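You operate a simulated robot arm through the tools that you are given. There is no shell and no other tool.

You run a simulated robot arm. Do the job below in one go: nothing can be reset, and whatever is moved stays where it is left.

JOB
Put things in order on the top of the infeed table. At the end: the blue clamp is in the red tool tray; the green label roll stands where the blue clamp stood; the orange stud block stands where the green label roll stood; the teal cleaning pad stands where the yellow hand detacher stood; the yellow hand detacher stands where the orange stud block stood; whatever was shut is shut again. Leave all else as you found it, and nothing knocked over.

The check looks at the end state, three seconds after you hand in, the way a careful person would. Anything else that was tipped, shoved, dropped, spilled or broken makes it a failure.

ROBOT AND FRAMES
A 7-joint arm with a two-finger parallel gripper, fixed in place. Base frame: the origin is on the floor under the middle of its stand, x ahead of it, y to its left, z up; the work surface is at about z = 740. Units: mm, degrees, N and s.
With the tool pointing down near the work surface it reaches from about 300 to 680 mm from the base axis. Its first joint turns from -66.0 to 66.0 degrees. Payload 1.57 kg.
The TCP is the grasp point between the finger pads, 30 mm short of the fingertips. In the tool frame z runs along the fingers and y along their closing line. Largest opening 110 mm; finger width 24, thickness 12; the body of the gripper, 48 by 112 mm, starts 78 mm behind the TCP.
Orientation is that of the tool frame in the base frame, as a unit quaternion [x, y, z, w]. With the fingers straight down and closing along the base's y, the tool's x points along the base's -x, its y along +y and its z along -z.

CONTROLS
- The arm moves only by the tool apply_moves. Its argument "moves" is a list of rows, each an object (a shift or turn left out is 0, a gripper value left out holds the last) with "slide": the shift along the base's x, y, z in units of 50 mm (1.0 is 50 mm), a list of three; "rotation": the turn, a rotation vector about the base's x, y, z in units of 5 degrees (1.0 is 5 degrees), a list of three; "gripper": the opening, from 0 (shut) to 1 (fully open). In form: [{"slide": [x, y, z], "rotation": [ax, ay, az], "gripper": gripper}, ...]. A call has 1 to 20 rows; each row shifts and turns the commanded pose from where the row before left it. A call with a number of a shift or a turn outside -1 to 1 is refused whole. Rows are played at 5 a second. More than 50 mm and 8.6 degrees between two rows, or a gripper value outside its range, and nothing of the call is played. A pose out of reach is approached as far as the arm can. The call stops where the force on the tool passes 40 N (or 10 N more than at its start, if that is more) or the arm is blocked; 0.2 s more then pass. Each finger travels about 108 mm/s and halts on what it meets, pressing with about 20 N; the grip force reading is that of the motor and also rises with nothing between the fingers. The clock runs only during rows and for 0.2 s after the last one: add rows that do not move to give the fingers time. The reply holds the time, the measured pose of the TCP, the force on the tool along the base axes, the opening and the grip force, in the units named above and with some noise, with the torque about the TCP (base axes, N m) and any sound that the robot's microphone picked up, and new pictures: "pictures" is both (left out), scene, wrist or none.
- Cameras (640 x 400 px; columns grow to the right, rows downward): "scene" is fixed at [162.8, -390.9, 1395]; the picture's right is [0.80, -0.60, 0.00], its down [-0.40, -0.52, -0.75] and it looks along [0.45, 0.60, -0.66] (base axes); focal length 358 px, centre (320, 200). "wrist" rides on the gripper at [70, 16, -141] in the tool frame; the picture's right is [-0.23, 0.97, 0.00], its down [-0.86, -0.20, -0.48] and it looks along [-0.47, -0.11, 0.88] (tool axes); focal length 222 px, centre (320, 200). There is no depth. A picture from a camera that has moved, and an enlarged one, comes with that camera's place and axes in the base frame and with its lens.
- zoom(camera, box): a new picture of the part [left, top, right, bottom] of that camera's present view, enlarged. The clock stands still meanwhile.
- finish_job(): hands the job in; it is judged then, once.

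Nothing tells you positions but the pictures and the camera data. Unless the task says otherwise, let go and move clear before handing in.

The tools are called after "Emit:" as name(argument=value, ...) on one line, values as JSON. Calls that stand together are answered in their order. apply_moves: Moves the arm, as the interface text tells. Its arguments: {"type":"object","properties":{"moves":{"type":"array","items":{"type":"object","properties":{"slide":{"type":"array","items":{"type":"number"}},"rotation":{"type":"array","items":{"type":"number"}},"gripper":{"type":"number"}}}},"pictures":{"type":"string","enum":["both","scene","wrist","none"]}},"required":["moves"]} The other tools are called the same way: zoom (camera, box) takes an enlarged picture of a part of a camera's view; finish_job () hands the job in.

At the start:

```text
time_s: 0.0
position: [428.3, 220.1, 1064.8]
ee_rot: [0.0, 1.0, 0.0, 0.0]
ft_force: [-0.9, 0.1, 0.2]
ft_torque: [-0.01, 0.0, 0.01]
gripper_width: 110.1
grasp_force: 0.1
```

scene: 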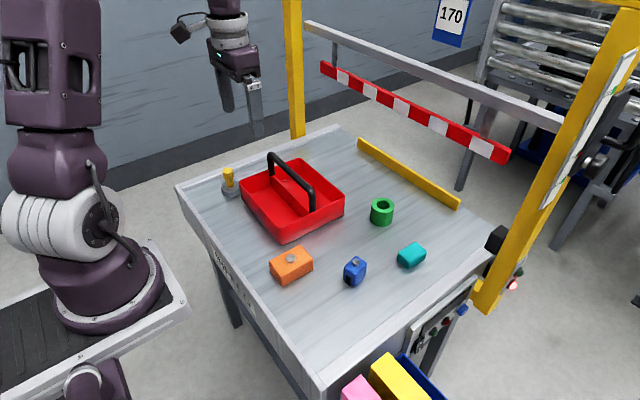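
wrist: 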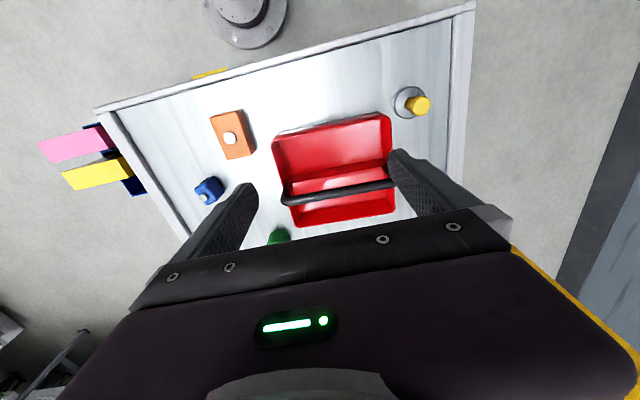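

I see a table with a red handled tray, a yellow knob-like item (probably the hand detacher), an orange stud block, a blue clamp, a teal pad and a green roll. I'll zoom in to locate each before I move anything.

Emit:
zoom(camera="scene", box=[200, 130, 360, 230])

Emit:
zoom(camera="scene", box=[250, 190, 450, 315])

Emit:
zoom(camera="scene", box=[320, 240, 560, 390])

Emit:
zoom(camera="wrist", box=[160, 60, 480, 260])

```text
4.00 times, centred on (280, 180) of scene
camera zoom: at [162.8, -390.9, 1395.0], right [0.8, -0.6, 0.0], down [-0.4, -0.52, -0.75], along [0.45, 0.6, -0.66], focal length 1432 px, centre (480, 280)
```

zoom: 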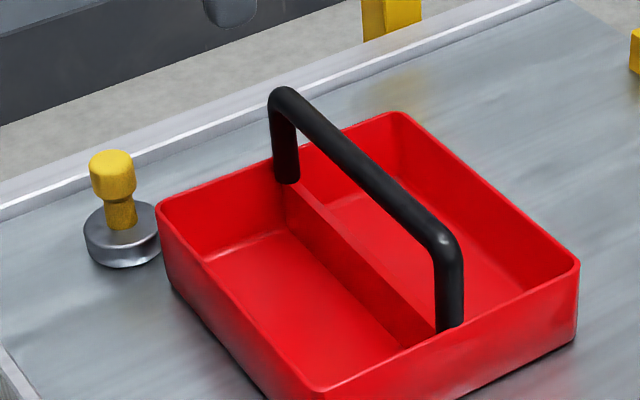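

```text
3.20 times, centred on (350, 252) of scene
camera zoom: at [162.8, -390.9, 1395.0], right [0.8, -0.6, 0.0], down [-0.4, -0.52, -0.75], along [0.45, 0.6, -0.66], focal length 1145 px, centre (224, 32)
```

zoom: 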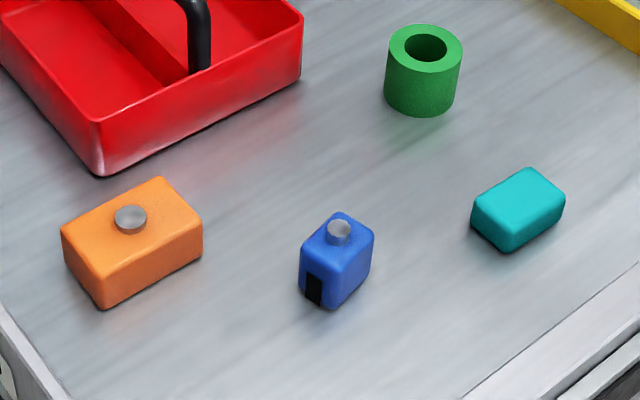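

```text
2.67 times, centred on (440, 315) of scene
camera zoom: at [162.8, -390.9, 1395.0], right [0.8, -0.6, 0.0], down [-0.4, -0.52, -0.75], along [0.45, 0.6, -0.66], focal length 954 px, centre (0, -107)
```

zoom: 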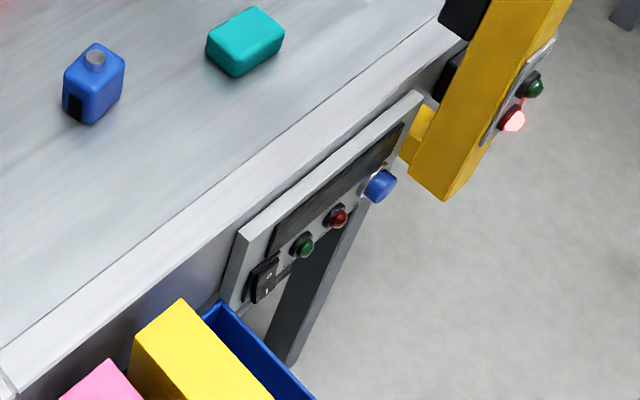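

```text
2.00 times, centred on (320, 160) of wrist
camera zoom: at [358.2, 237.5, 1205.8], right [0.23, 0.97, 0.0], down [0.86, -0.2, 0.48], along [0.47, -0.11, -0.88], focal length 444 px, centre (320, 280)
```

zoom: 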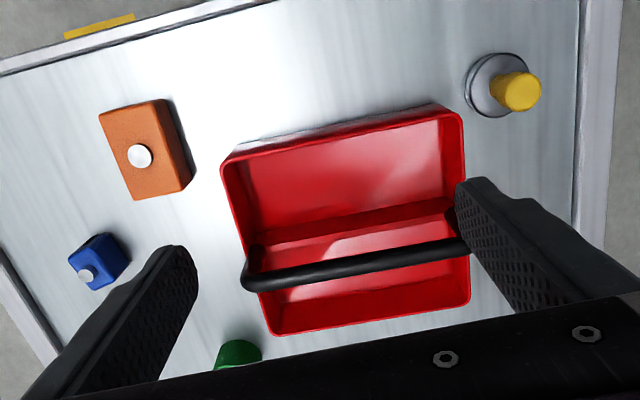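

The table runs parallel to the base frame (x about 318–900, y about −180–498). Rough positions are blue clamp (515,-50), orange (415,45), teal (655,-90), green (690,55), yellow (434,389), and the tray near (560,220). I'll move above the blue clamp to look closer with the wrist camera.

Emit:
apply_moves(moves=[{"slide": [0.15, -0.675, -0.3]}, {"slide": [0.15, -0.675, -0.3]}, {"slide": [0.15, -0.675, -0.3]}, {"slide": [0.15, -0.675, -0.3]}, {"slide": [0.15, -0.675, -0.3]}, {"slide": [0.15, -0.675, -0.3]}, {"slide": [0.15, -0.675, -0.3]}, {"slide": [0.15, -0.675, -0.3]}, {}], pictures="both")

```text
time_s: 2.0
position: [486.5, -48.5, 943.9]
ee_rot: [0.0, 1.0, 0.0, 0.0]
ft_force: [0.2, -0.1, -0.6]
ft_torque: [0.0, -0.02, 0.0]
gripper_width: 109.8
grasp_force: 0.0
camera wrist: at [416.7, -32.2, 1085.3], right [0.23, 0.97, 0.0], down [0.85, -0.2, 0.48], along [0.47, -0.11, -0.88], focal length 222 px, centre (320, 200)
```

scene: 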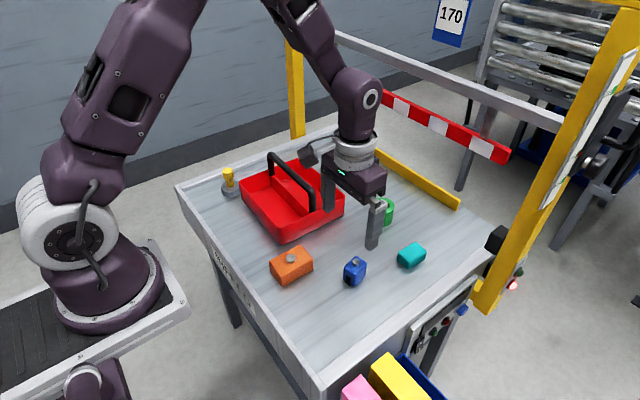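
wrist: 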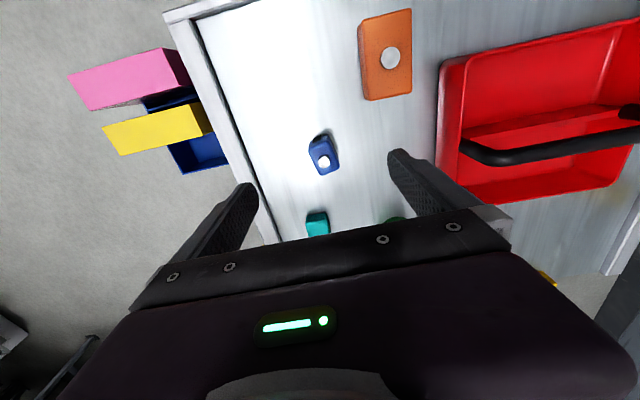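

The blue clamp is visible between the fingers, and the teal pad, orange block and tray are also in view. I'll zoom on them to fix their positions.

Emit:
zoom(camera="wrist", box=[280, 120, 376, 180])

Emit:
zoom(camera="wrist", box=[340, 0, 436, 110])

Emit:
zoom(camera="wrist", box=[430, 10, 640, 210])

Emit:
zoom(camera="scene", box=[320, 230, 400, 300])

```text
6.67 times, centred on (328, 150) of wrist
camera zoom: at [416.7, -32.2, 1085.3], right [0.23, 0.97, 0.0], down [0.85, -0.2, 0.48], along [0.47, -0.11, -0.88], focal length 1481 px, centre (267, 533)
```

zoom: 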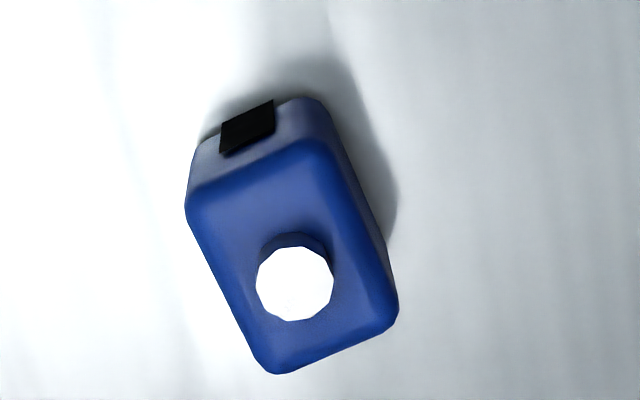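

```text
3.64 times, centred on (388, 55) of wrist
camera zoom: at [416.7, -32.2, 1085.3], right [0.23, 0.97, 0.0], down [0.85, -0.2, 0.48], along [0.47, -0.11, -0.88], focal length 808 px, centre (73, 727)
```

zoom: 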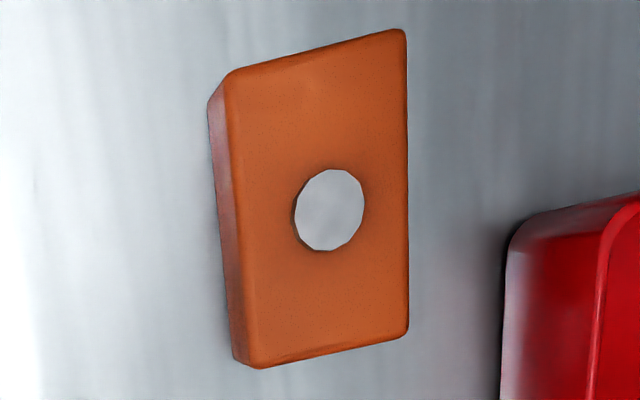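

```text
2.00 times, centred on (535, 110) of wrist
camera zoom: at [416.7, -32.2, 1085.3], right [0.23, 0.97, 0.0], down [0.85, -0.2, 0.48], along [0.47, -0.11, -0.88], focal length 444 px, centre (-110, 380)
```

zoom: 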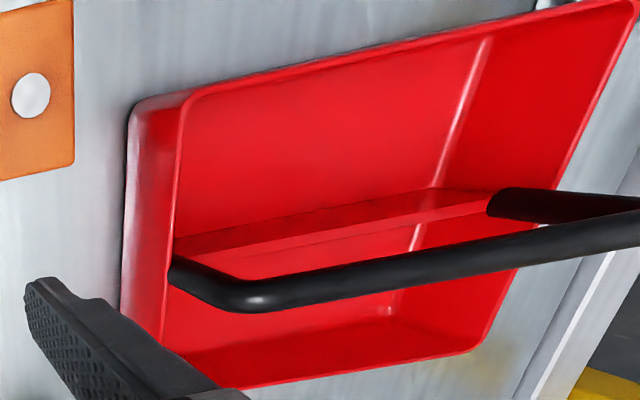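

```text
5.71 times, centred on (360, 265) of scene
camera zoom: at [162.8, -391.0, 1395.0], right [0.8, -0.6, 0.0], down [-0.4, -0.52, -0.75], along [0.45, 0.6, -0.66], focal length 2045 px, centre (91, -171)
```

zoom: 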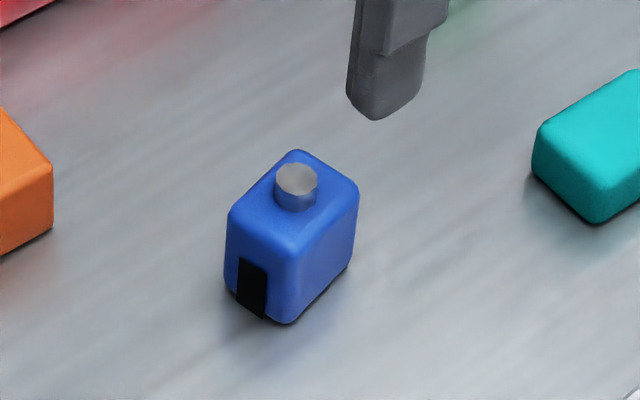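

Blue clamp: center about (513,-48.5), yaw about 10.5°, roughly 30×44×50 with a knob. Orange block: center (414.6,50), about 82×50, axis-aligned, top at z about 782. Tray: x 443–641, y 135–350, with the divider and handle along y at x about 543. Next I'll look at the teal pad and the green roll.

Emit:
apply_moves(moves=[{"slide": [0.6, -0.1, -0.1]}, {"slide": [0.6, -0.1, -0.1]}, {"slide": [0.6, -0.1, -0.1]}, {"slide": [0.6, -0.1, -0.1]}, {}], pictures="both")

```text
time_s: 3.2
position: [610.0, -70.7, 922.9]
ee_rot: [0.0, 1.0, -0.001, 0.0]
ft_force: [0.4, -0.9, 0.5]
ft_torque: [0.01, 0.0, -0.01]
gripper_width: 110.1
grasp_force: 0.0
camera wrist: at [539.2, -53.9, 1064.7], right [0.23, 0.97, 0.0], down [0.86, -0.2, 0.48], along [0.47, -0.11, -0.88], focal length 222 px, centre (320, 200)
```

scene: 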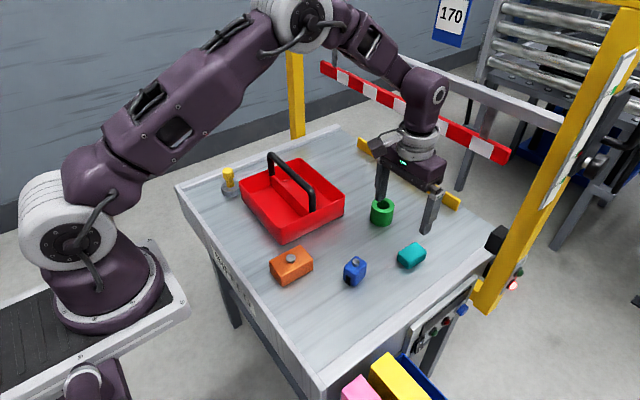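
wrist: 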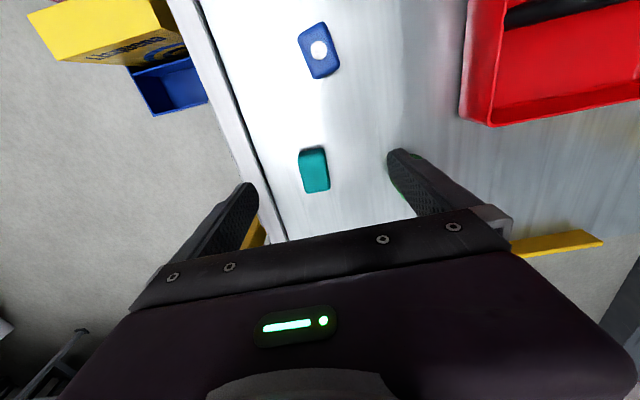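

Emit:
zoom(camera="wrist", box=[272, 130, 368, 200])

Emit:
zoom(camera="scene", box=[350, 185, 440, 280])

Emit:
zoom(camera="wrist", box=[280, 10, 360, 90])

Emit:
apply_moves(moves=[{"slide": [0.1, 0.8, 0.0]}, {"slide": [0.1, 0.8, 0.0]}, {"slide": [0.1, 0.6, 0.0]}, {}], pictures="both")

```text
5.71 times, centred on (320, 165) of wrist
camera zoom: at [539.2, -53.9, 1064.7], right [0.23, 0.97, 0.0], down [0.86, -0.2, 0.48], along [0.47, -0.11, -0.88], focal length 1269 px, centre (320, 400)
```

zoom: 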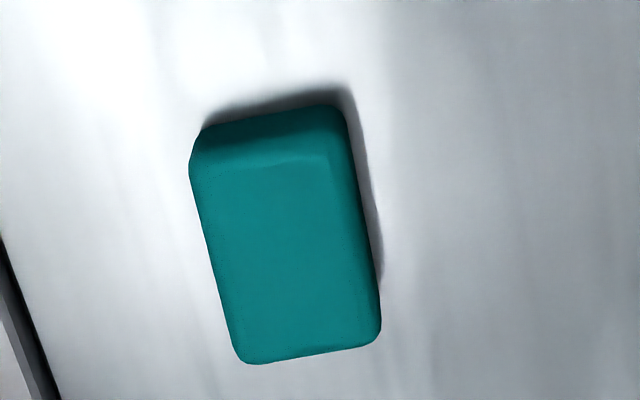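

```text
4.21 times, centred on (395, 232) of scene
camera zoom: at [162.8, -390.9, 1395.0], right [0.8, -0.6, 0.0], down [-0.4, -0.52, -0.75], along [0.45, 0.6, -0.66], focal length 1507 px, centre (4, 63)
```

zoom: 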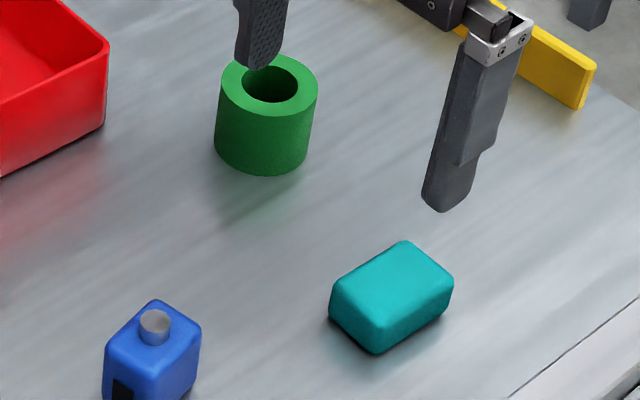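

```text
5.00 times, centred on (320, 50) of wrist
camera zoom: at [539.2, -53.9, 1064.7], right [0.23, 0.97, 0.0], down [0.86, -0.2, 0.48], along [0.47, -0.11, -0.88], focal length 1111 px, centre (320, 950)
```

zoom: 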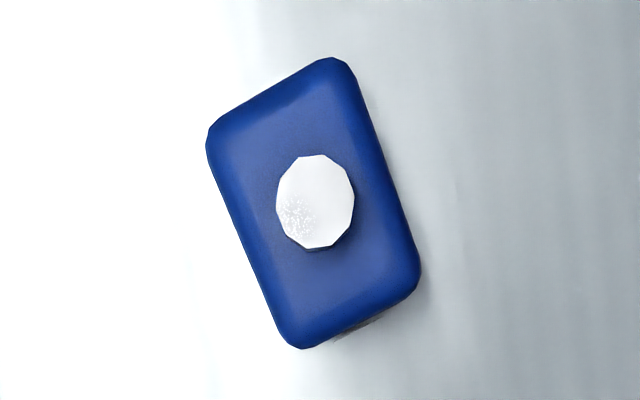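

```text
time_s: 4.2
position: [621.1, 40.6, 924.2]
ee_rot: [0.0, 1.0, 0.0, 0.001]
ft_force: [-0.4, -0.1, -0.6]
ft_torque: [-0.02, -0.01, 0.01]
gripper_width: 110.0
grasp_force: 0.1
camera wrist: at [551.0, 56.8, 1065.3], right [0.23, 0.97, 0.0], down [0.86, -0.2, 0.48], along [0.47, -0.11, -0.88], focal length 222 px, centre (320, 200)
```

scene: 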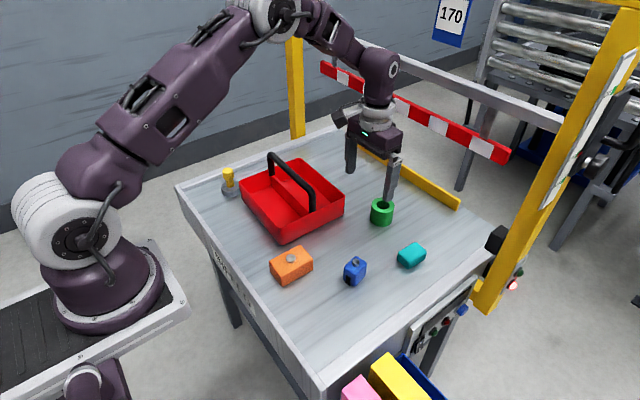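
wrist: 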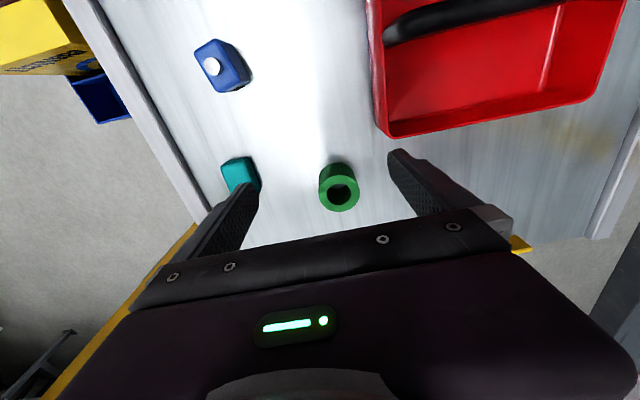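

The teal pad is at about (655,-88.5), roughly 56×37×28 and axis-aligned. Now I'll zoom on the green roll from this position.

Emit:
zoom(camera="wrist", box=[300, 150, 380, 220])

Emit:
zoom(camera="scene", box=[350, 100, 530, 230])

Emit:
zoom(camera="wrist", box=[360, 0, 640, 150])

```text
5.71 times, centred on (340, 185) of wrist
camera zoom: at [551.0, 56.8, 1065.3], right [0.23, 0.97, 0.0], down [0.86, -0.2, 0.48], along [0.47, -0.11, -0.88], focal length 1269 px, centre (206, 286)
```

zoom: 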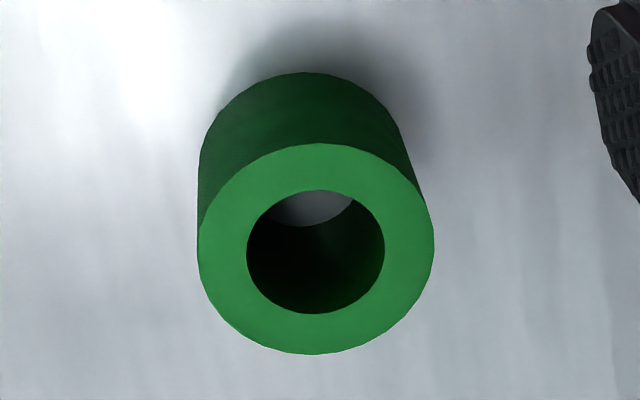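

```text
3.08 times, centred on (440, 165) of scene
camera zoom: at [162.8, -390.9, 1395.0], right [0.8, -0.6, 0.0], down [-0.4, -0.52, -0.75], along [0.45, 0.6, -0.66], focal length 1101 px, centre (-49, 308)
```

zoom: 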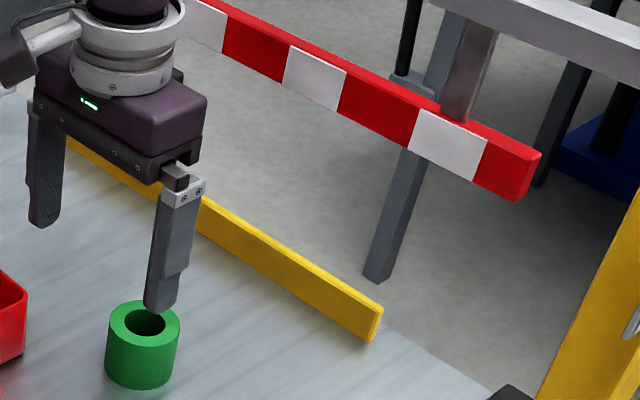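

```text
2.29 times, centred on (500, 75) of wrist
camera zoom: at [551.0, 56.8, 1065.3], right [0.23, 0.97, 0.0], down [0.86, -0.2, 0.48], along [0.47, -0.11, -0.88], focal length 508 px, centre (-91, 486)
```

zoom: 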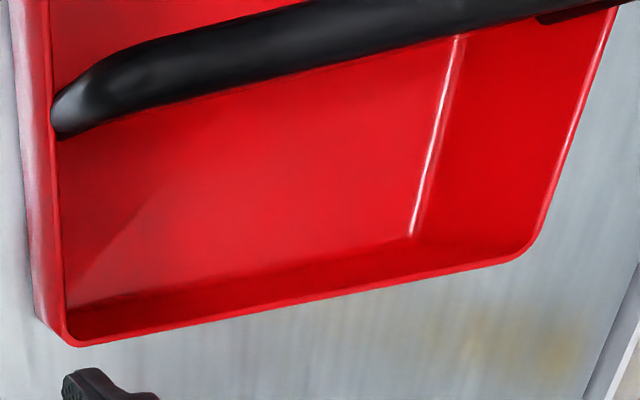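

The green roll is at about (694,51): diameter about 57, height about 50, with a hole. Next I'll fetch the blue clamp with the gripper yawed by 11°, stopping first just above it to check alignment.

Emit:
apply_moves(moves=[{"slide": [-0.5445, -0.447, 0], "rotation": [0, 0, 0.55]}, {"slide": [-0.5445, -0.447, 0], "rotation": [0, 0, 0.55]}, {"slide": [-0.5445, -0.447, 0], "rotation": [0, 0, 0.55]}, {"slide": [-0.5445, -0.447, 0], "rotation": [0, 0, 0.55]}, {"slide": [0, 0, -0.7]}, {"slide": [0, 0, -0.7]}, {}, {}], pictures="both")

```text
time_s: 6.0
position: [515.7, -48.3, 854.1]
ee_rot: [-0.096, 0.995, 0.0, 0.001]
ft_force: [0.1, -0.4, -0.3]
ft_torque: [-0.01, 0.02, -0.02]
gripper_width: 110.2
grasp_force: 0.0
camera wrist: at [444.5, -44.7, 995.2], right [0.04, 1.0, 0.0], down [0.88, -0.03, 0.48], along [0.48, -0.02, -0.88], focal length 222 px, centre (320, 200)
```

scene: 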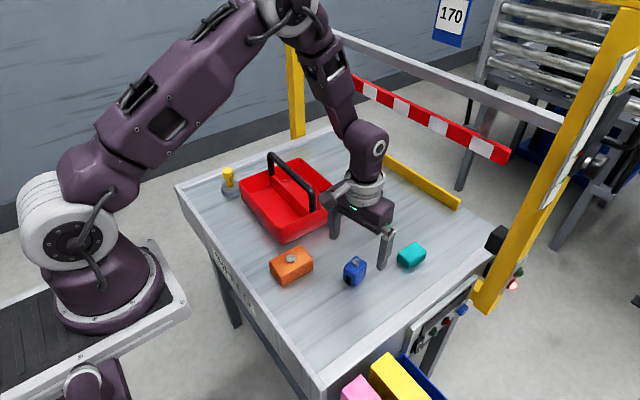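
wrist: 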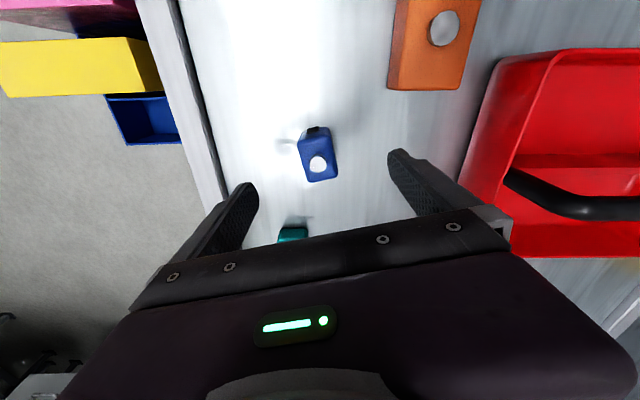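

Emit:
zoom(camera="wrist", box=[272, 120, 368, 190])

```text
5.71 times, centred on (320, 155) of wrist
camera zoom: at [444.5, -44.7, 995.2], right [0.04, 1.0, 0.0], down [0.88, -0.03, 0.48], along [0.48, -0.02, -0.88], focal length 1269 px, centre (320, 457)
```

zoom: 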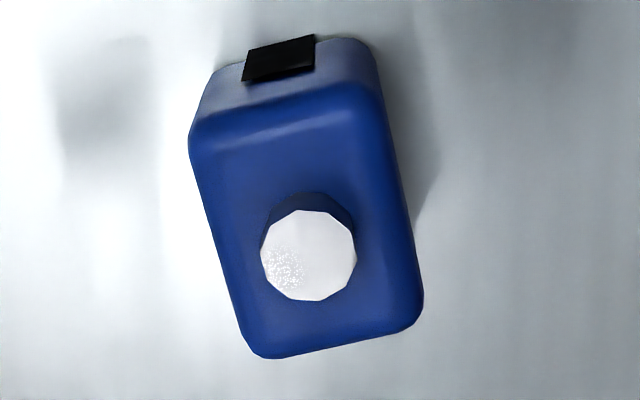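

Alignment looks right: the knob projects within 2–3 mm of where I expected and the yaw matches. I'll descend, close on the body and lift a little.

Emit:
apply_moves(moves=[{"slide": [0, 0, -0.6]}, {"slide": [0, 0, -0.6]}, {"slide": [0, 0, -0.3]}, {}, {"gripper": 0}, {"gripper": 0}, {"gripper": 0}, {"gripper": 0}], pictures="both")

```text
time_s: 7.8
position: [516.3, -50.6, 778.0]
ee_rot: [-0.095, 0.995, -0.001, 0.0]
ft_force: [1.3, -0.4, 0.2]
ft_torque: [0.0, -0.04, -0.02]
gripper_width: 33.5
grasp_force: 20.2
camera wrist: at [443.5, -46.7, 920.0], right [0.04, 1.0, 0.0], down [0.88, -0.03, 0.48], along [0.48, -0.02, -0.88], focal length 222 px, centre (320, 200)
```

scene: 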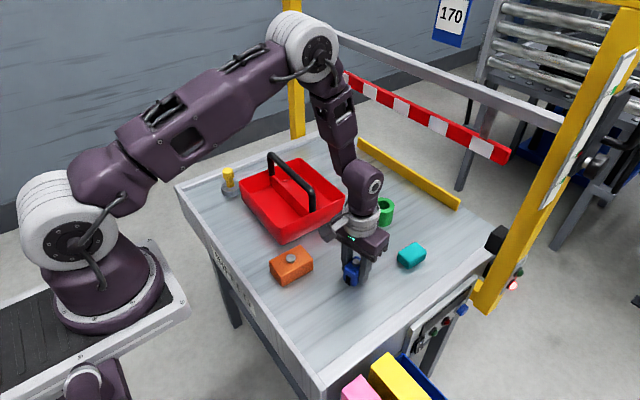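
wrist: 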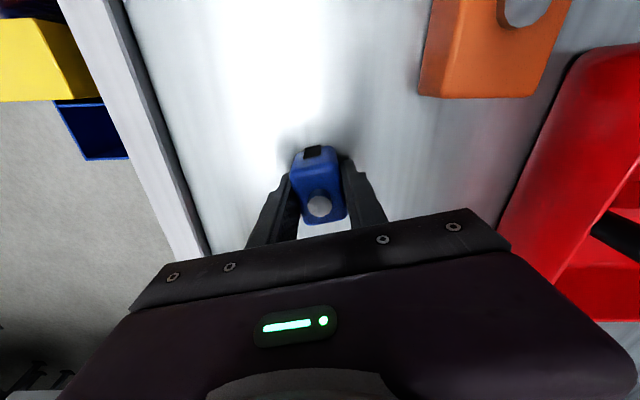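

The clamp is held at 33.5 mm. I'll lift it, turn back to yaw 0, and carry it over the near compartment of the tray around (490,235).

Emit:
apply_moves(moves=[{"slide": [0, 0, 0.3]}, {"slide": [0, 0, 0.6]}, {"slide": [0, 0, 0.6]}, {"slide": [0, 0, 0.6]}, {"slide": [-0.48, 0.5, 0], "rotation": [0, 0, -0.55]}, {"slide": [0, 0.7, 0], "rotation": [0, 0, -0.55]}, {"slide": [0, 0.75, 0], "rotation": [0, 0, -0.55]}, {"slide": [0, 0.75, 0], "rotation": [0, 0, -0.55]}, {"slide": [0, 0.75, 0]}, {"slide": [0, 0.75, 0]}, {"slide": [0, 0.75, 0]}, {"slide": [0, 0.73, 0]}, {}, {}], pictures="both")

```text
time_s: 10.8
position: [488.5, 237.8, 881.2]
ee_rot: [-0.001, 1.0, 0.0, 0.0]
ft_force: [0.4, 0.0, -0.3]
ft_torque: [-0.01, -0.05, 0.01]
gripper_width: 33.5
grasp_force: 20.1
camera wrist: at [419.4, 254.0, 1022.6], right [0.23, 0.97, 0.0], down [0.86, -0.2, 0.48], along [0.47, -0.11, -0.88], focal length 222 px, centre (320, 200)
```

scene: 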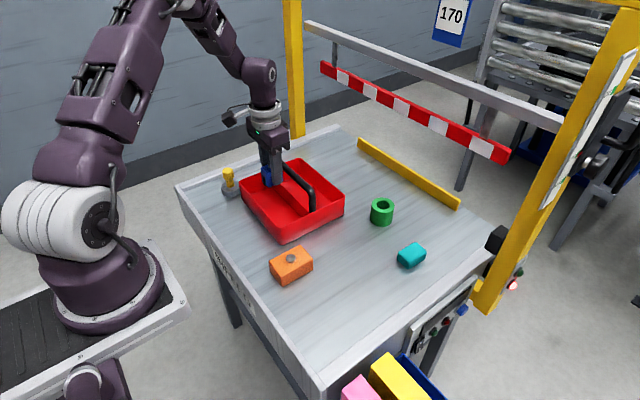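
wrist: 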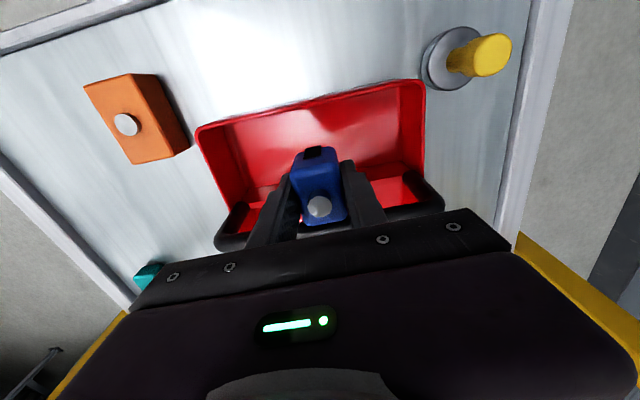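

Emit:
zoom(camera="scene", box=[220, 110, 360, 250])

Emit:
zoom(camera="wrist", box=[180, 70, 460, 250])

Emit:
zoom(camera="wrist", box=[400, 10, 530, 110])

```text
2.86 times, centred on (290, 180) of scene
camera zoom: at [162.8, -390.9, 1395.0], right [0.8, -0.6, 0.0], down [-0.4, -0.52, -0.75], along [0.45, 0.6, -0.66], focal length 1022 px, centre (406, 257)
```

zoom: 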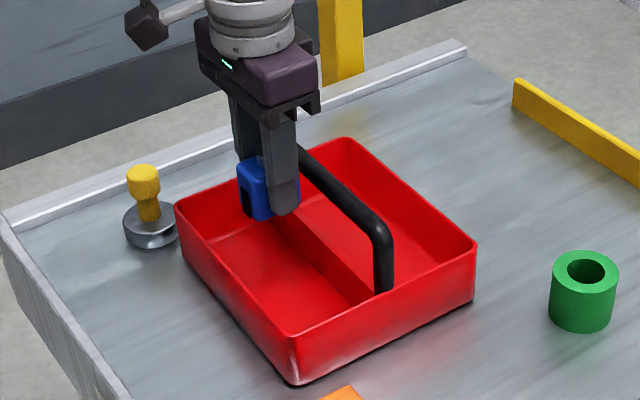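

```text
2.22 times, centred on (320, 160) of wrist
camera zoom: at [419.4, 254.0, 1022.6], right [0.23, 0.97, 0.0], down [0.86, -0.2, 0.48], along [0.47, -0.11, -0.88], focal length 494 px, centre (320, 289)
```

zoom: 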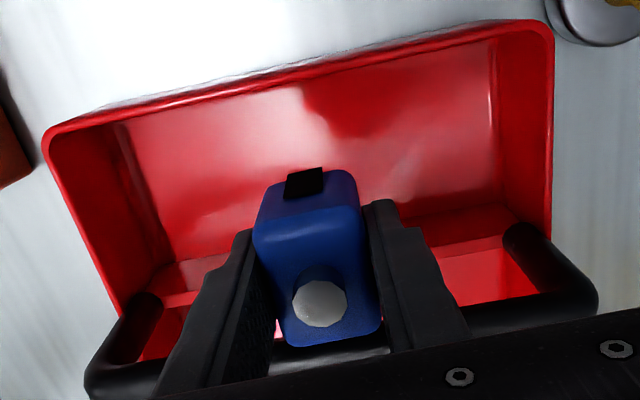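

```text
4.00 times, centred on (465, 60) of wrist
camera zoom: at [419.4, 254.0, 1022.6], right [0.23, 0.97, 0.0], down [0.86, -0.2, 0.48], along [0.47, -0.11, -0.88], focal length 888 px, centre (-260, 760)
```

zoom: 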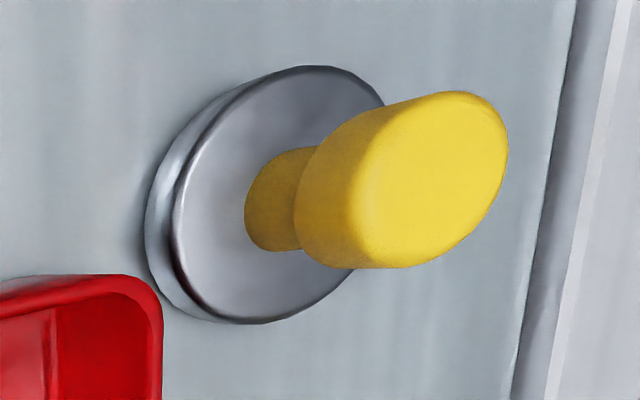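

The clamp is over the near compartment. My estimates put the tray rim at z about 808, x 436–628 and y 124–333, with the handle at x about 533. I'll shift 9 mm toward the near wall for handle clearance, then descend in stages.

Emit:
apply_moves(moves=[{"slide": [-0.18, 0, 0]}, {"slide": [0, 0, -0.5]}, {"slide": [0, 0, -0.5]}, {"slide": [0, 0, -0.5]}, {"slide": [0, 0, -0.3]}, {}, {}], pictures="both")

```text
time_s: 12.4
position: [481.3, 235.1, 793.4]
ee_rot: [0.0, 1.0, 0.0, 0.0]
ft_force: [0.6, 0.1, -0.6]
ft_torque: [0.01, -0.03, -0.02]
gripper_width: 33.7
grasp_force: 20.0
camera wrist: at [412.0, 252.1, 935.2], right [0.23, 0.97, 0.0], down [0.86, -0.2, 0.48], along [0.47, -0.11, -0.88], focal length 222 px, centre (320, 200)
```

scene: 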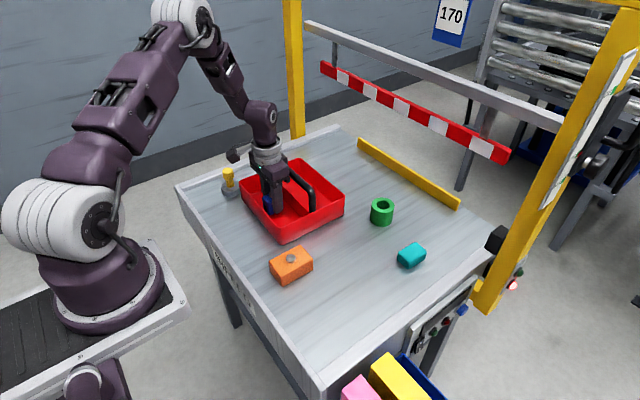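
wrist: 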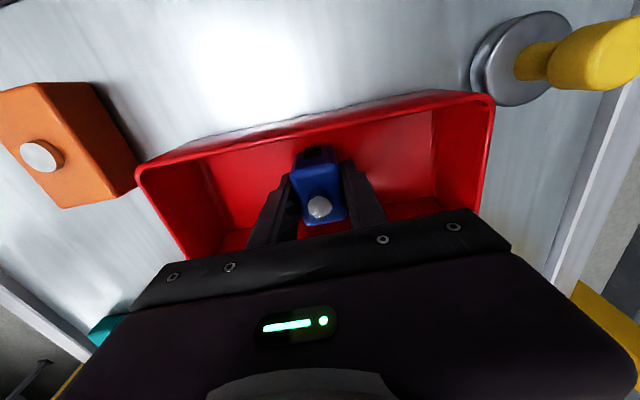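

No contact yet. I'll step down 2 mm at a time, watching the force for the tray floor.

Emit:
apply_moves(moves=[{"slide": [0, 0, -0.04]}, {"slide": [0, 0, -0.04]}, {"slide": [0, 0, -0.04]}, {}], pictures="none")

```text
time_s: 13.4
position: [482.3, 234.7, 788.5]
ee_rot: [0.0, 1.0, 0.0, 0.0]
ft_force: [0.5, 0.2, -0.1]
ft_torque: [-0.02, -0.01, -0.03]
gripper_width: 33.3
grasp_force: 20.4
```

Emit:
apply_moves(moves=[{"slide": [0, 0, -0.03]}, {"slide": [0, 0, -0.03]}, {}], pictures="none")

```text
time_s: 14.2
position: [481.9, 234.7, 785.0]
ee_rot: [0.0, 1.0, 0.0, 0.0]
ft_force: [0.5, 0.8, -0.8]
ft_torque: [0.03, -0.03, 0.01]
gripper_width: 33.9
grasp_force: 20.1
```

Emit:
apply_moves(moves=[{"slide": [0, 0, -0.03]}, {}], pictures="none")

Emit:
zoom(camera="wrist", box=[230, 120, 410, 250])

Emit:
zoom(camera="scene", box=[220, 130, 350, 240])

```text
time_s: 14.8
position: [481.5, 235.3, 784.2]
ee_rot: [0.0, 1.0, 0.001, 0.0]
ft_force: [-0.5, 0.0, -0.2]
ft_torque: [-0.01, 0.0, -0.01]
gripper_width: 33.7
grasp_force: 19.7
```

```text
3.08 times, centred on (320, 185) of wrist
camera zoom: at [411.7, 251.3, 925.1], right [0.23, 0.97, 0.0], down [0.86, -0.2, 0.48], along [0.47, -0.11, -0.88], focal length 684 px, centre (320, 246)
```

zoom: 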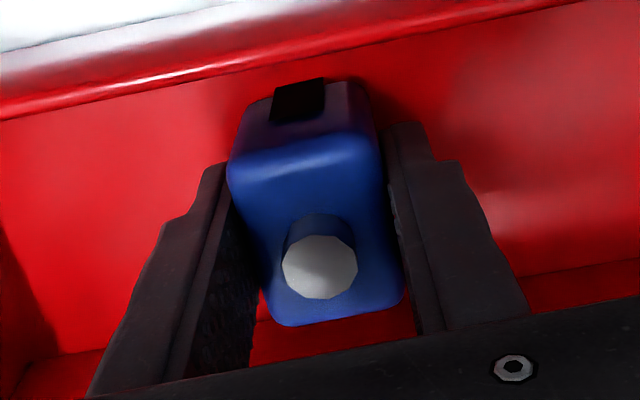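

```text
3.64 times, centred on (285, 185) of scene
camera zoom: at [162.8, -390.9, 1395.0], right [0.8, -0.6, 0.0], down [-0.4, -0.52, -0.75], along [0.45, 0.6, -0.66], focal length 1301 px, centre (447, 254)
```

zoom: 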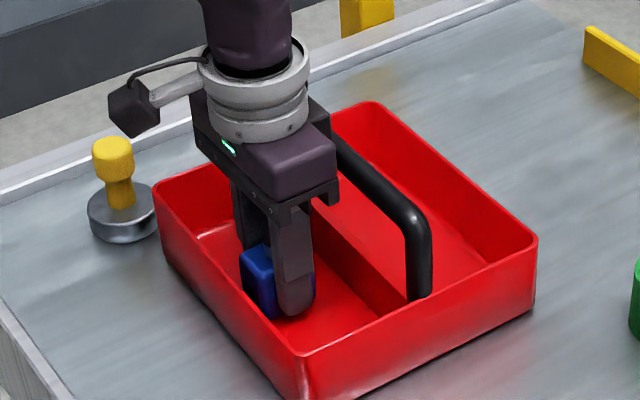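

Emit:
apply_moves(moves=[{"slide": [0, 0, -0.03]}, {}], pictures="none")

```text
time_s: 15.4
position: [482.4, 234.2, 783.1]
ee_rot: [0.0, 1.0, 0.0, 0.0]
ft_force: [-5.4, -1.0, 10.3]
ft_torque: [-0.07, -0.68, -0.1]
gripper_width: 33.7
grasp_force: 19.8
```

A contact force has appeared, but its torque is odd. I'll take a still reading before deciding.

Emit:
apply_moves(moves=[{}], pictures="both")

Emit:
zoom(camera="scene", box=[230, 130, 310, 220])

Emit:
zoom(camera="wrist", box=[230, 120, 410, 250])

```text
time_s: 15.8
position: [482.5, 234.3, 782.5]
ee_rot: [0.0, 1.0, 0.0, 0.0]
ft_force: [-5.9, -0.7, 10.8]
ft_torque: [-0.06, -0.67, -0.08]
gripper_width: 33.7
grasp_force: 20.3
camera wrist: at [412.0, 251.3, 923.8], right [0.23, 0.97, 0.0], down [0.86, -0.2, 0.48], along [0.47, -0.11, -0.88], focal length 222 px, centre (320, 200)
```

scene: 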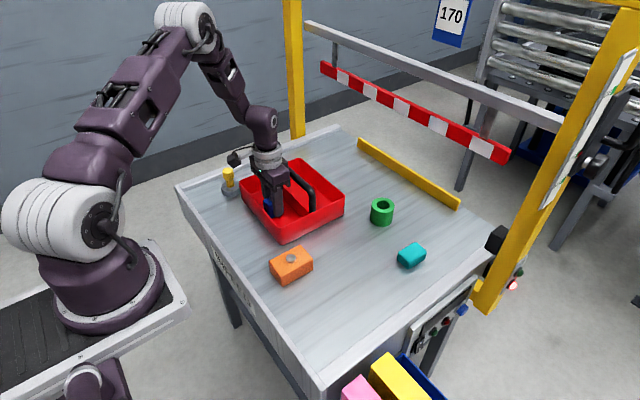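
wrist: 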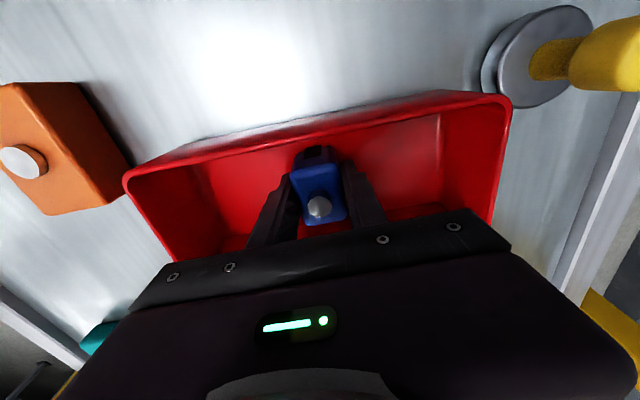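

```text
4.44 times, centred on (270, 175) of scene
camera zoom: at [162.4, -391.0, 1395.0], right [0.8, -0.6, 0.0], down [-0.4, -0.52, -0.75], along [0.45, 0.6, -0.66], focal length 1591 px, centre (542, 311)
```

zoom: 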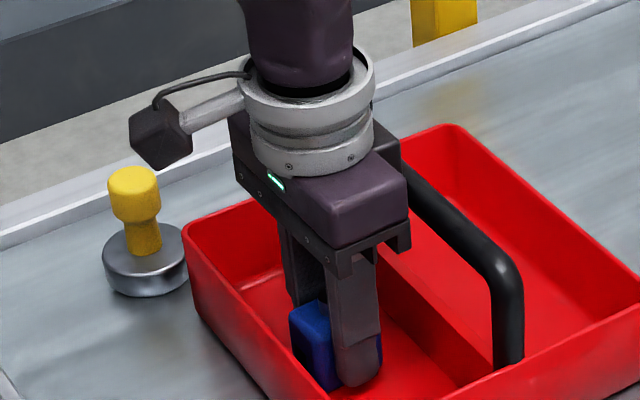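

```text
3.08 times, centred on (320, 185) of wrist
camera zoom: at [412.0, 251.3, 923.8], right [0.23, 0.97, 0.0], down [0.86, -0.2, 0.48], along [0.47, -0.11, -0.88], focal length 684 px, centre (320, 246)
```

zoom: 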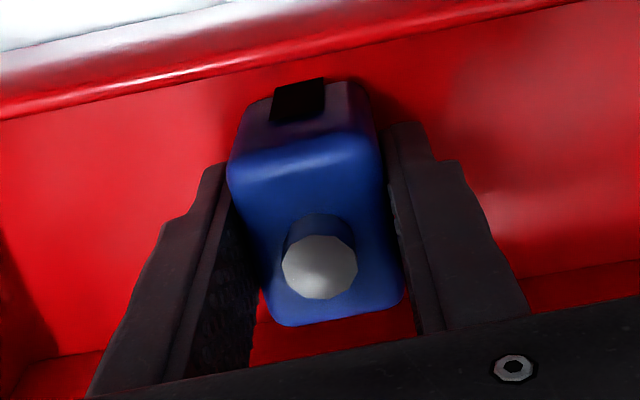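

The contact height (TCP about 783) matches the clamp's bottom meeting the tray floor. I'll relieve the preload, then open the fingers gently and check.

Emit:
apply_moves(moves=[{"slide": [0, 0, 0.02]}, {}], pictures="none")

```text
time_s: 16.4
position: [481.1, 235.8, 784.0]
ee_rot: [-0.001, 1.0, 0.0, -0.001]
ft_force: [0.5, -0.1, -1.2]
ft_torque: [0.03, 0.03, 0.01]
gripper_width: 33.6
grasp_force: 19.9
```

Emit:
apply_moves(moves=[{"gripper": 0.42}, {"gripper": 0.5}, {"gripper": 0.55}, {}], pictures="both")

Emit:
zoom(camera="wrist", box=[230, 120, 410, 250])

```text
time_s: 17.4
position: [481.6, 234.2, 783.7]
ee_rot: [-0.001, 1.0, 0.0, 0.0]
ft_force: [0.1, 0.5, -1.2]
ft_torque: [0.01, -0.01, 0.02]
gripper_width: 60.6
grasp_force: 0.1
camera wrist: at [411.9, 251.3, 924.9], right [0.23, 0.97, 0.0], down [0.86, -0.2, 0.48], along [0.47, -0.11, -0.88], focal length 222 px, centre (320, 200)
```

scene: 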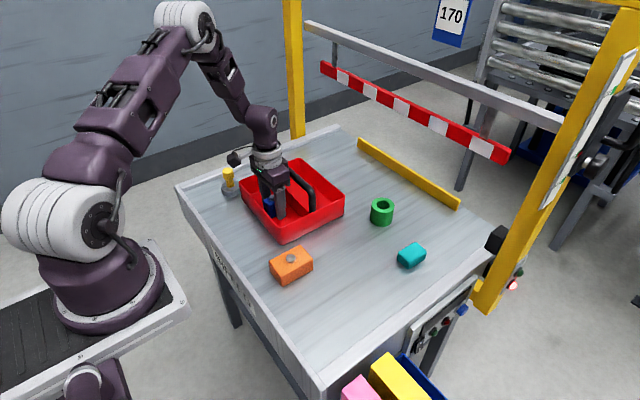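
wrist: 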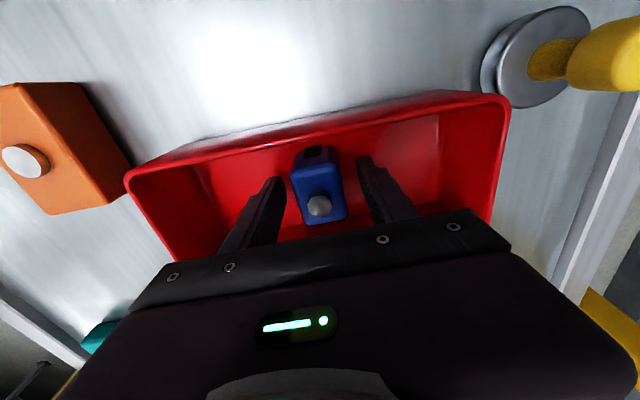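

```text
3.08 times, centred on (320, 185) of wrist
camera zoom: at [411.9, 251.3, 924.9], right [0.23, 0.97, 0.0], down [0.86, -0.2, 0.48], along [0.47, -0.11, -0.88], focal length 684 px, centre (320, 246)
```

zoom: 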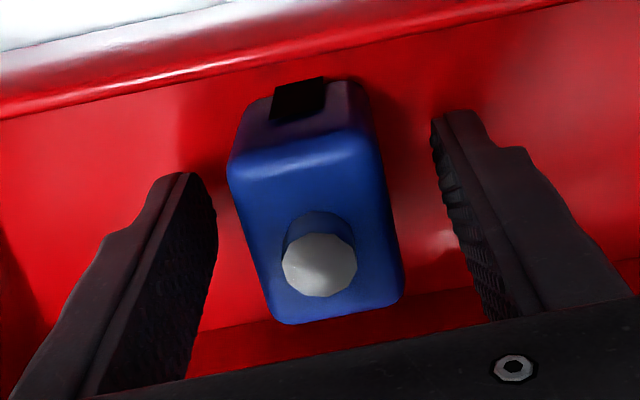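

The clamp stands upright on the tray floor, so I'll lift out. Next I'll go over the green roll with the gripper open to 0.85.

Emit:
apply_moves(moves=[{"slide": [0, 0, 0.3]}, {"slide": [0, 0, 0.8]}, {"slide": [0, 0, 0.8]}, {"slide": [0, 0, 0.82]}, {"slide": [0.597, -0.613, 0], "gripper": 0.85}, {"slide": [0.597, -0.613, 0]}, {"slide": [0.597, -0.613, 0]}, {"slide": [0.597, -0.613, 0]}, {"slide": [0.597, -0.613, 0]}, {"slide": [0.597, -0.613, 0]}, {}, {}], pictures="both")

Emit:
zoom(camera="scene", box=[220, 130, 350, 250])

Emit:
zoom(camera="wrist", box=[260, 100, 380, 220])

```text
time_s: 20.0
position: [660.2, 52.0, 918.1]
ee_rot: [0.0, 1.0, 0.0, 0.0]
ft_force: [0.9, -0.2, 0.9]
ft_torque: [-0.02, -0.01, 0.02]
gripper_width: 93.5
grasp_force: 0.1
camera wrist: at [589.7, 68.1, 1059.4], right [0.23, 0.97, 0.0], down [0.86, -0.2, 0.48], along [0.47, -0.11, -0.88], focal length 222 px, centre (320, 200)
```

scene: 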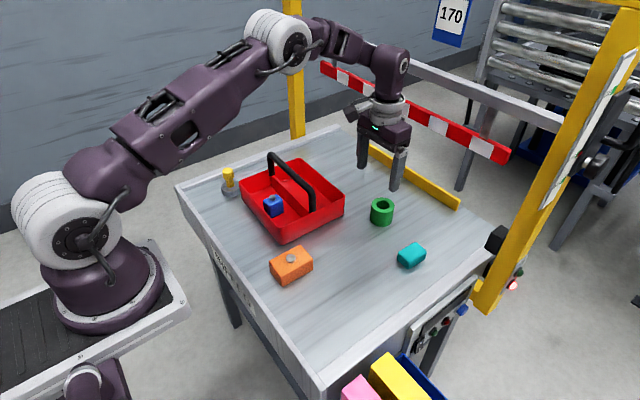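
wrist: 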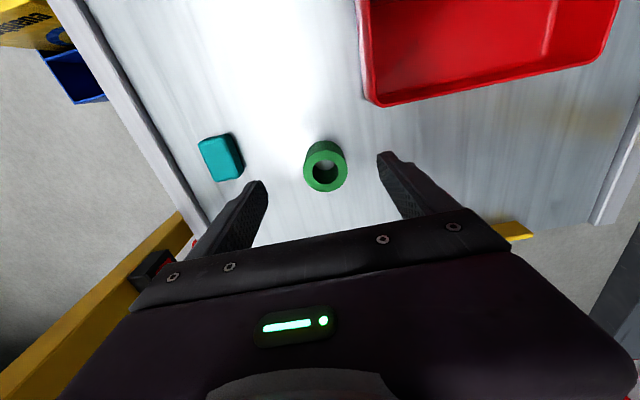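

```text
3.33 times, centred on (285, 190) of scene
camera zoom: at [162.8, -390.9, 1395.0], right [0.8, -0.6, 0.0], down [-0.4, -0.52, -0.75], along [0.45, 0.6, -0.66], focal length 1193 px, centre (437, 233)
```

zoom: 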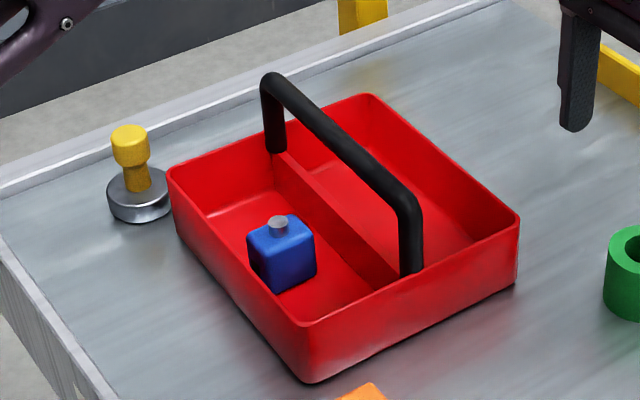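

```text
3.33 times, centred on (320, 160) of wrist
camera zoom: at [589.7, 68.1, 1059.4], right [0.23, 0.97, 0.0], down [0.86, -0.2, 0.48], along [0.47, -0.11, -0.88], focal length 740 px, centre (320, 333)
```

zoom: 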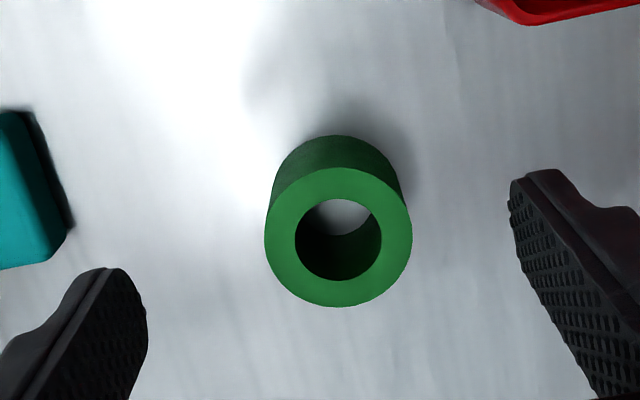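

The clamp is standing in the tray. Refined green roll position is (694,50.5), top at z about 790, diameter 57. I'll lower to z about 850 and extend to x=694 to test the reach.

Emit:
apply_moves(moves=[{"slide": [0, 0, -0.7]}, {"slide": [0, 0, -0.7]}, {"slide": [0.34, 0, 0]}, {"slide": [0.34, 0, 0]}, {}, {}], pictures="both")

Emit:
zoom(camera="scene", box=[330, 30, 530, 240])

Emit:
zoom(camera="wrist", box=[250, 100, 400, 220])

```text
time_s: 21.4
position: [692.9, 50.2, 849.4]
ee_rot: [0.0, 1.0, 0.0, 0.0]
ft_force: [-0.3, 0.7, 0.0]
ft_torque: [0.0, 0.02, 0.01]
gripper_width: 93.5
grasp_force: 0.0
camera wrist: at [622.3, 67.9, 991.9], right [0.23, 0.97, 0.0], down [0.86, -0.2, 0.48], along [0.47, -0.11, -0.88], focal length 222 px, centre (320, 200)
```

scene: 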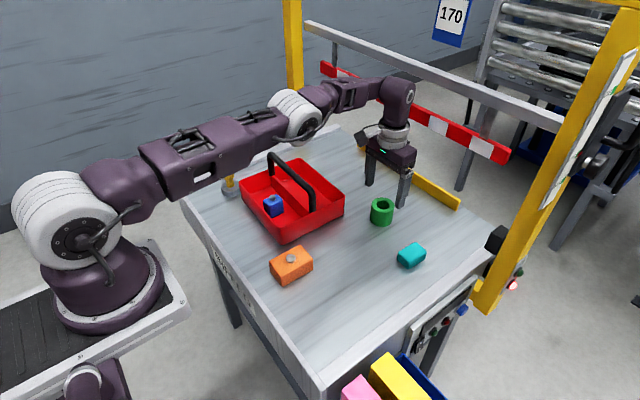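
wrist: 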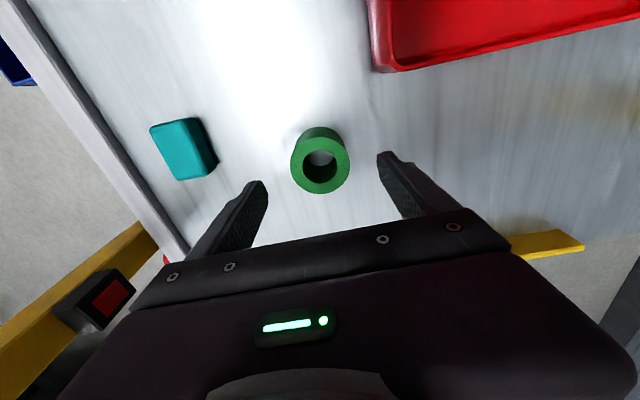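

```text
1.90 times, centred on (430, 135) of scene
camera zoom: at [162.8, -390.9, 1395.0], right [0.8, -0.6, 0.0], down [-0.4, -0.52, -0.75], along [0.45, 0.6, -0.66], focal length 682 px, centre (110, 324)
```

zoom: 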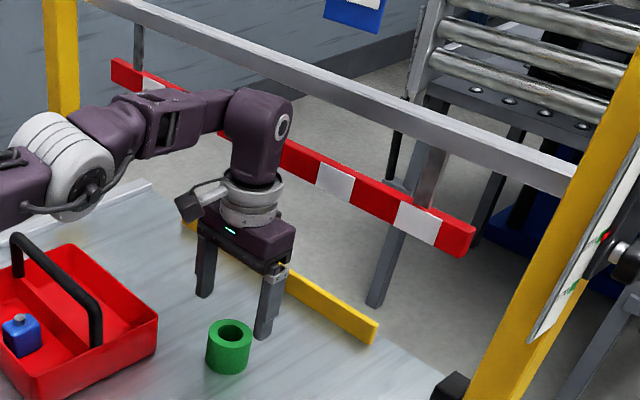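

```text
3.33 times, centred on (325, 160) of wrist
camera zoom: at [622.3, 67.9, 991.9], right [0.23, 0.97, 0.0], down [0.86, -0.2, 0.48], along [0.47, -0.11, -0.88], focal length 740 px, centre (303, 333)
```

zoom: 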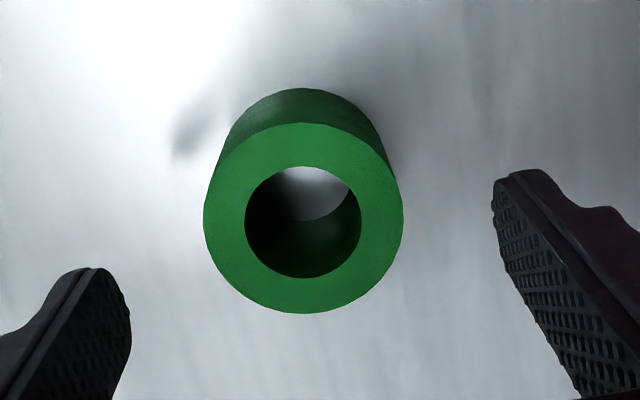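

The arm reaches x=693 here, with clearance to the barrier and the roll centered between the fingers. I'll descend around it.

Emit:
apply_moves(moves=[{"slide": [0, 0, -0.5]}, {"slide": [0, 0, -0.5]}, {"slide": [0, 0, -0.4]}, {}, {}], pictures="both")

```text
time_s: 22.6
position: [690.7, 50.8, 779.8]
ee_rot: [0.0, 1.0, 0.0, 0.002]
ft_force: [0.6, 0.4, -0.4]
ft_torque: [0.03, -0.02, 0.02]
gripper_width: 93.6
grasp_force: 0.0
camera wrist: at [620.3, 67.3, 921.2], right [0.23, 0.97, 0.0], down [0.85, -0.2, 0.48], along [0.47, -0.11, -0.88], focal length 222 px, centre (320, 200)
```

scene: 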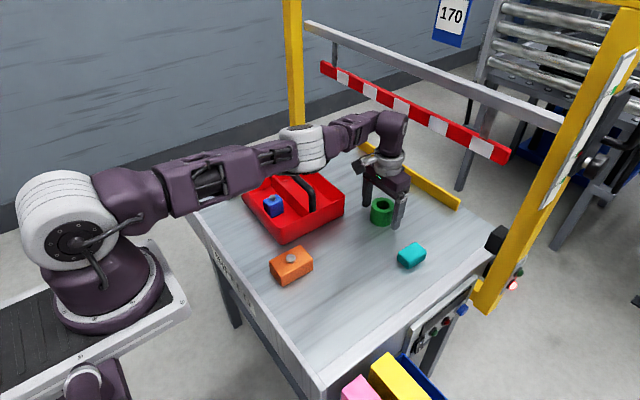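
wrist: 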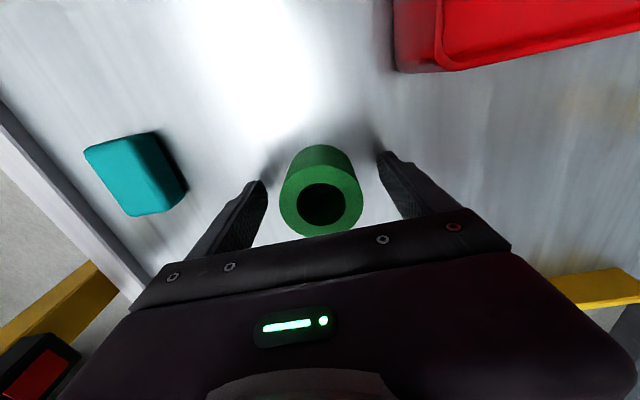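

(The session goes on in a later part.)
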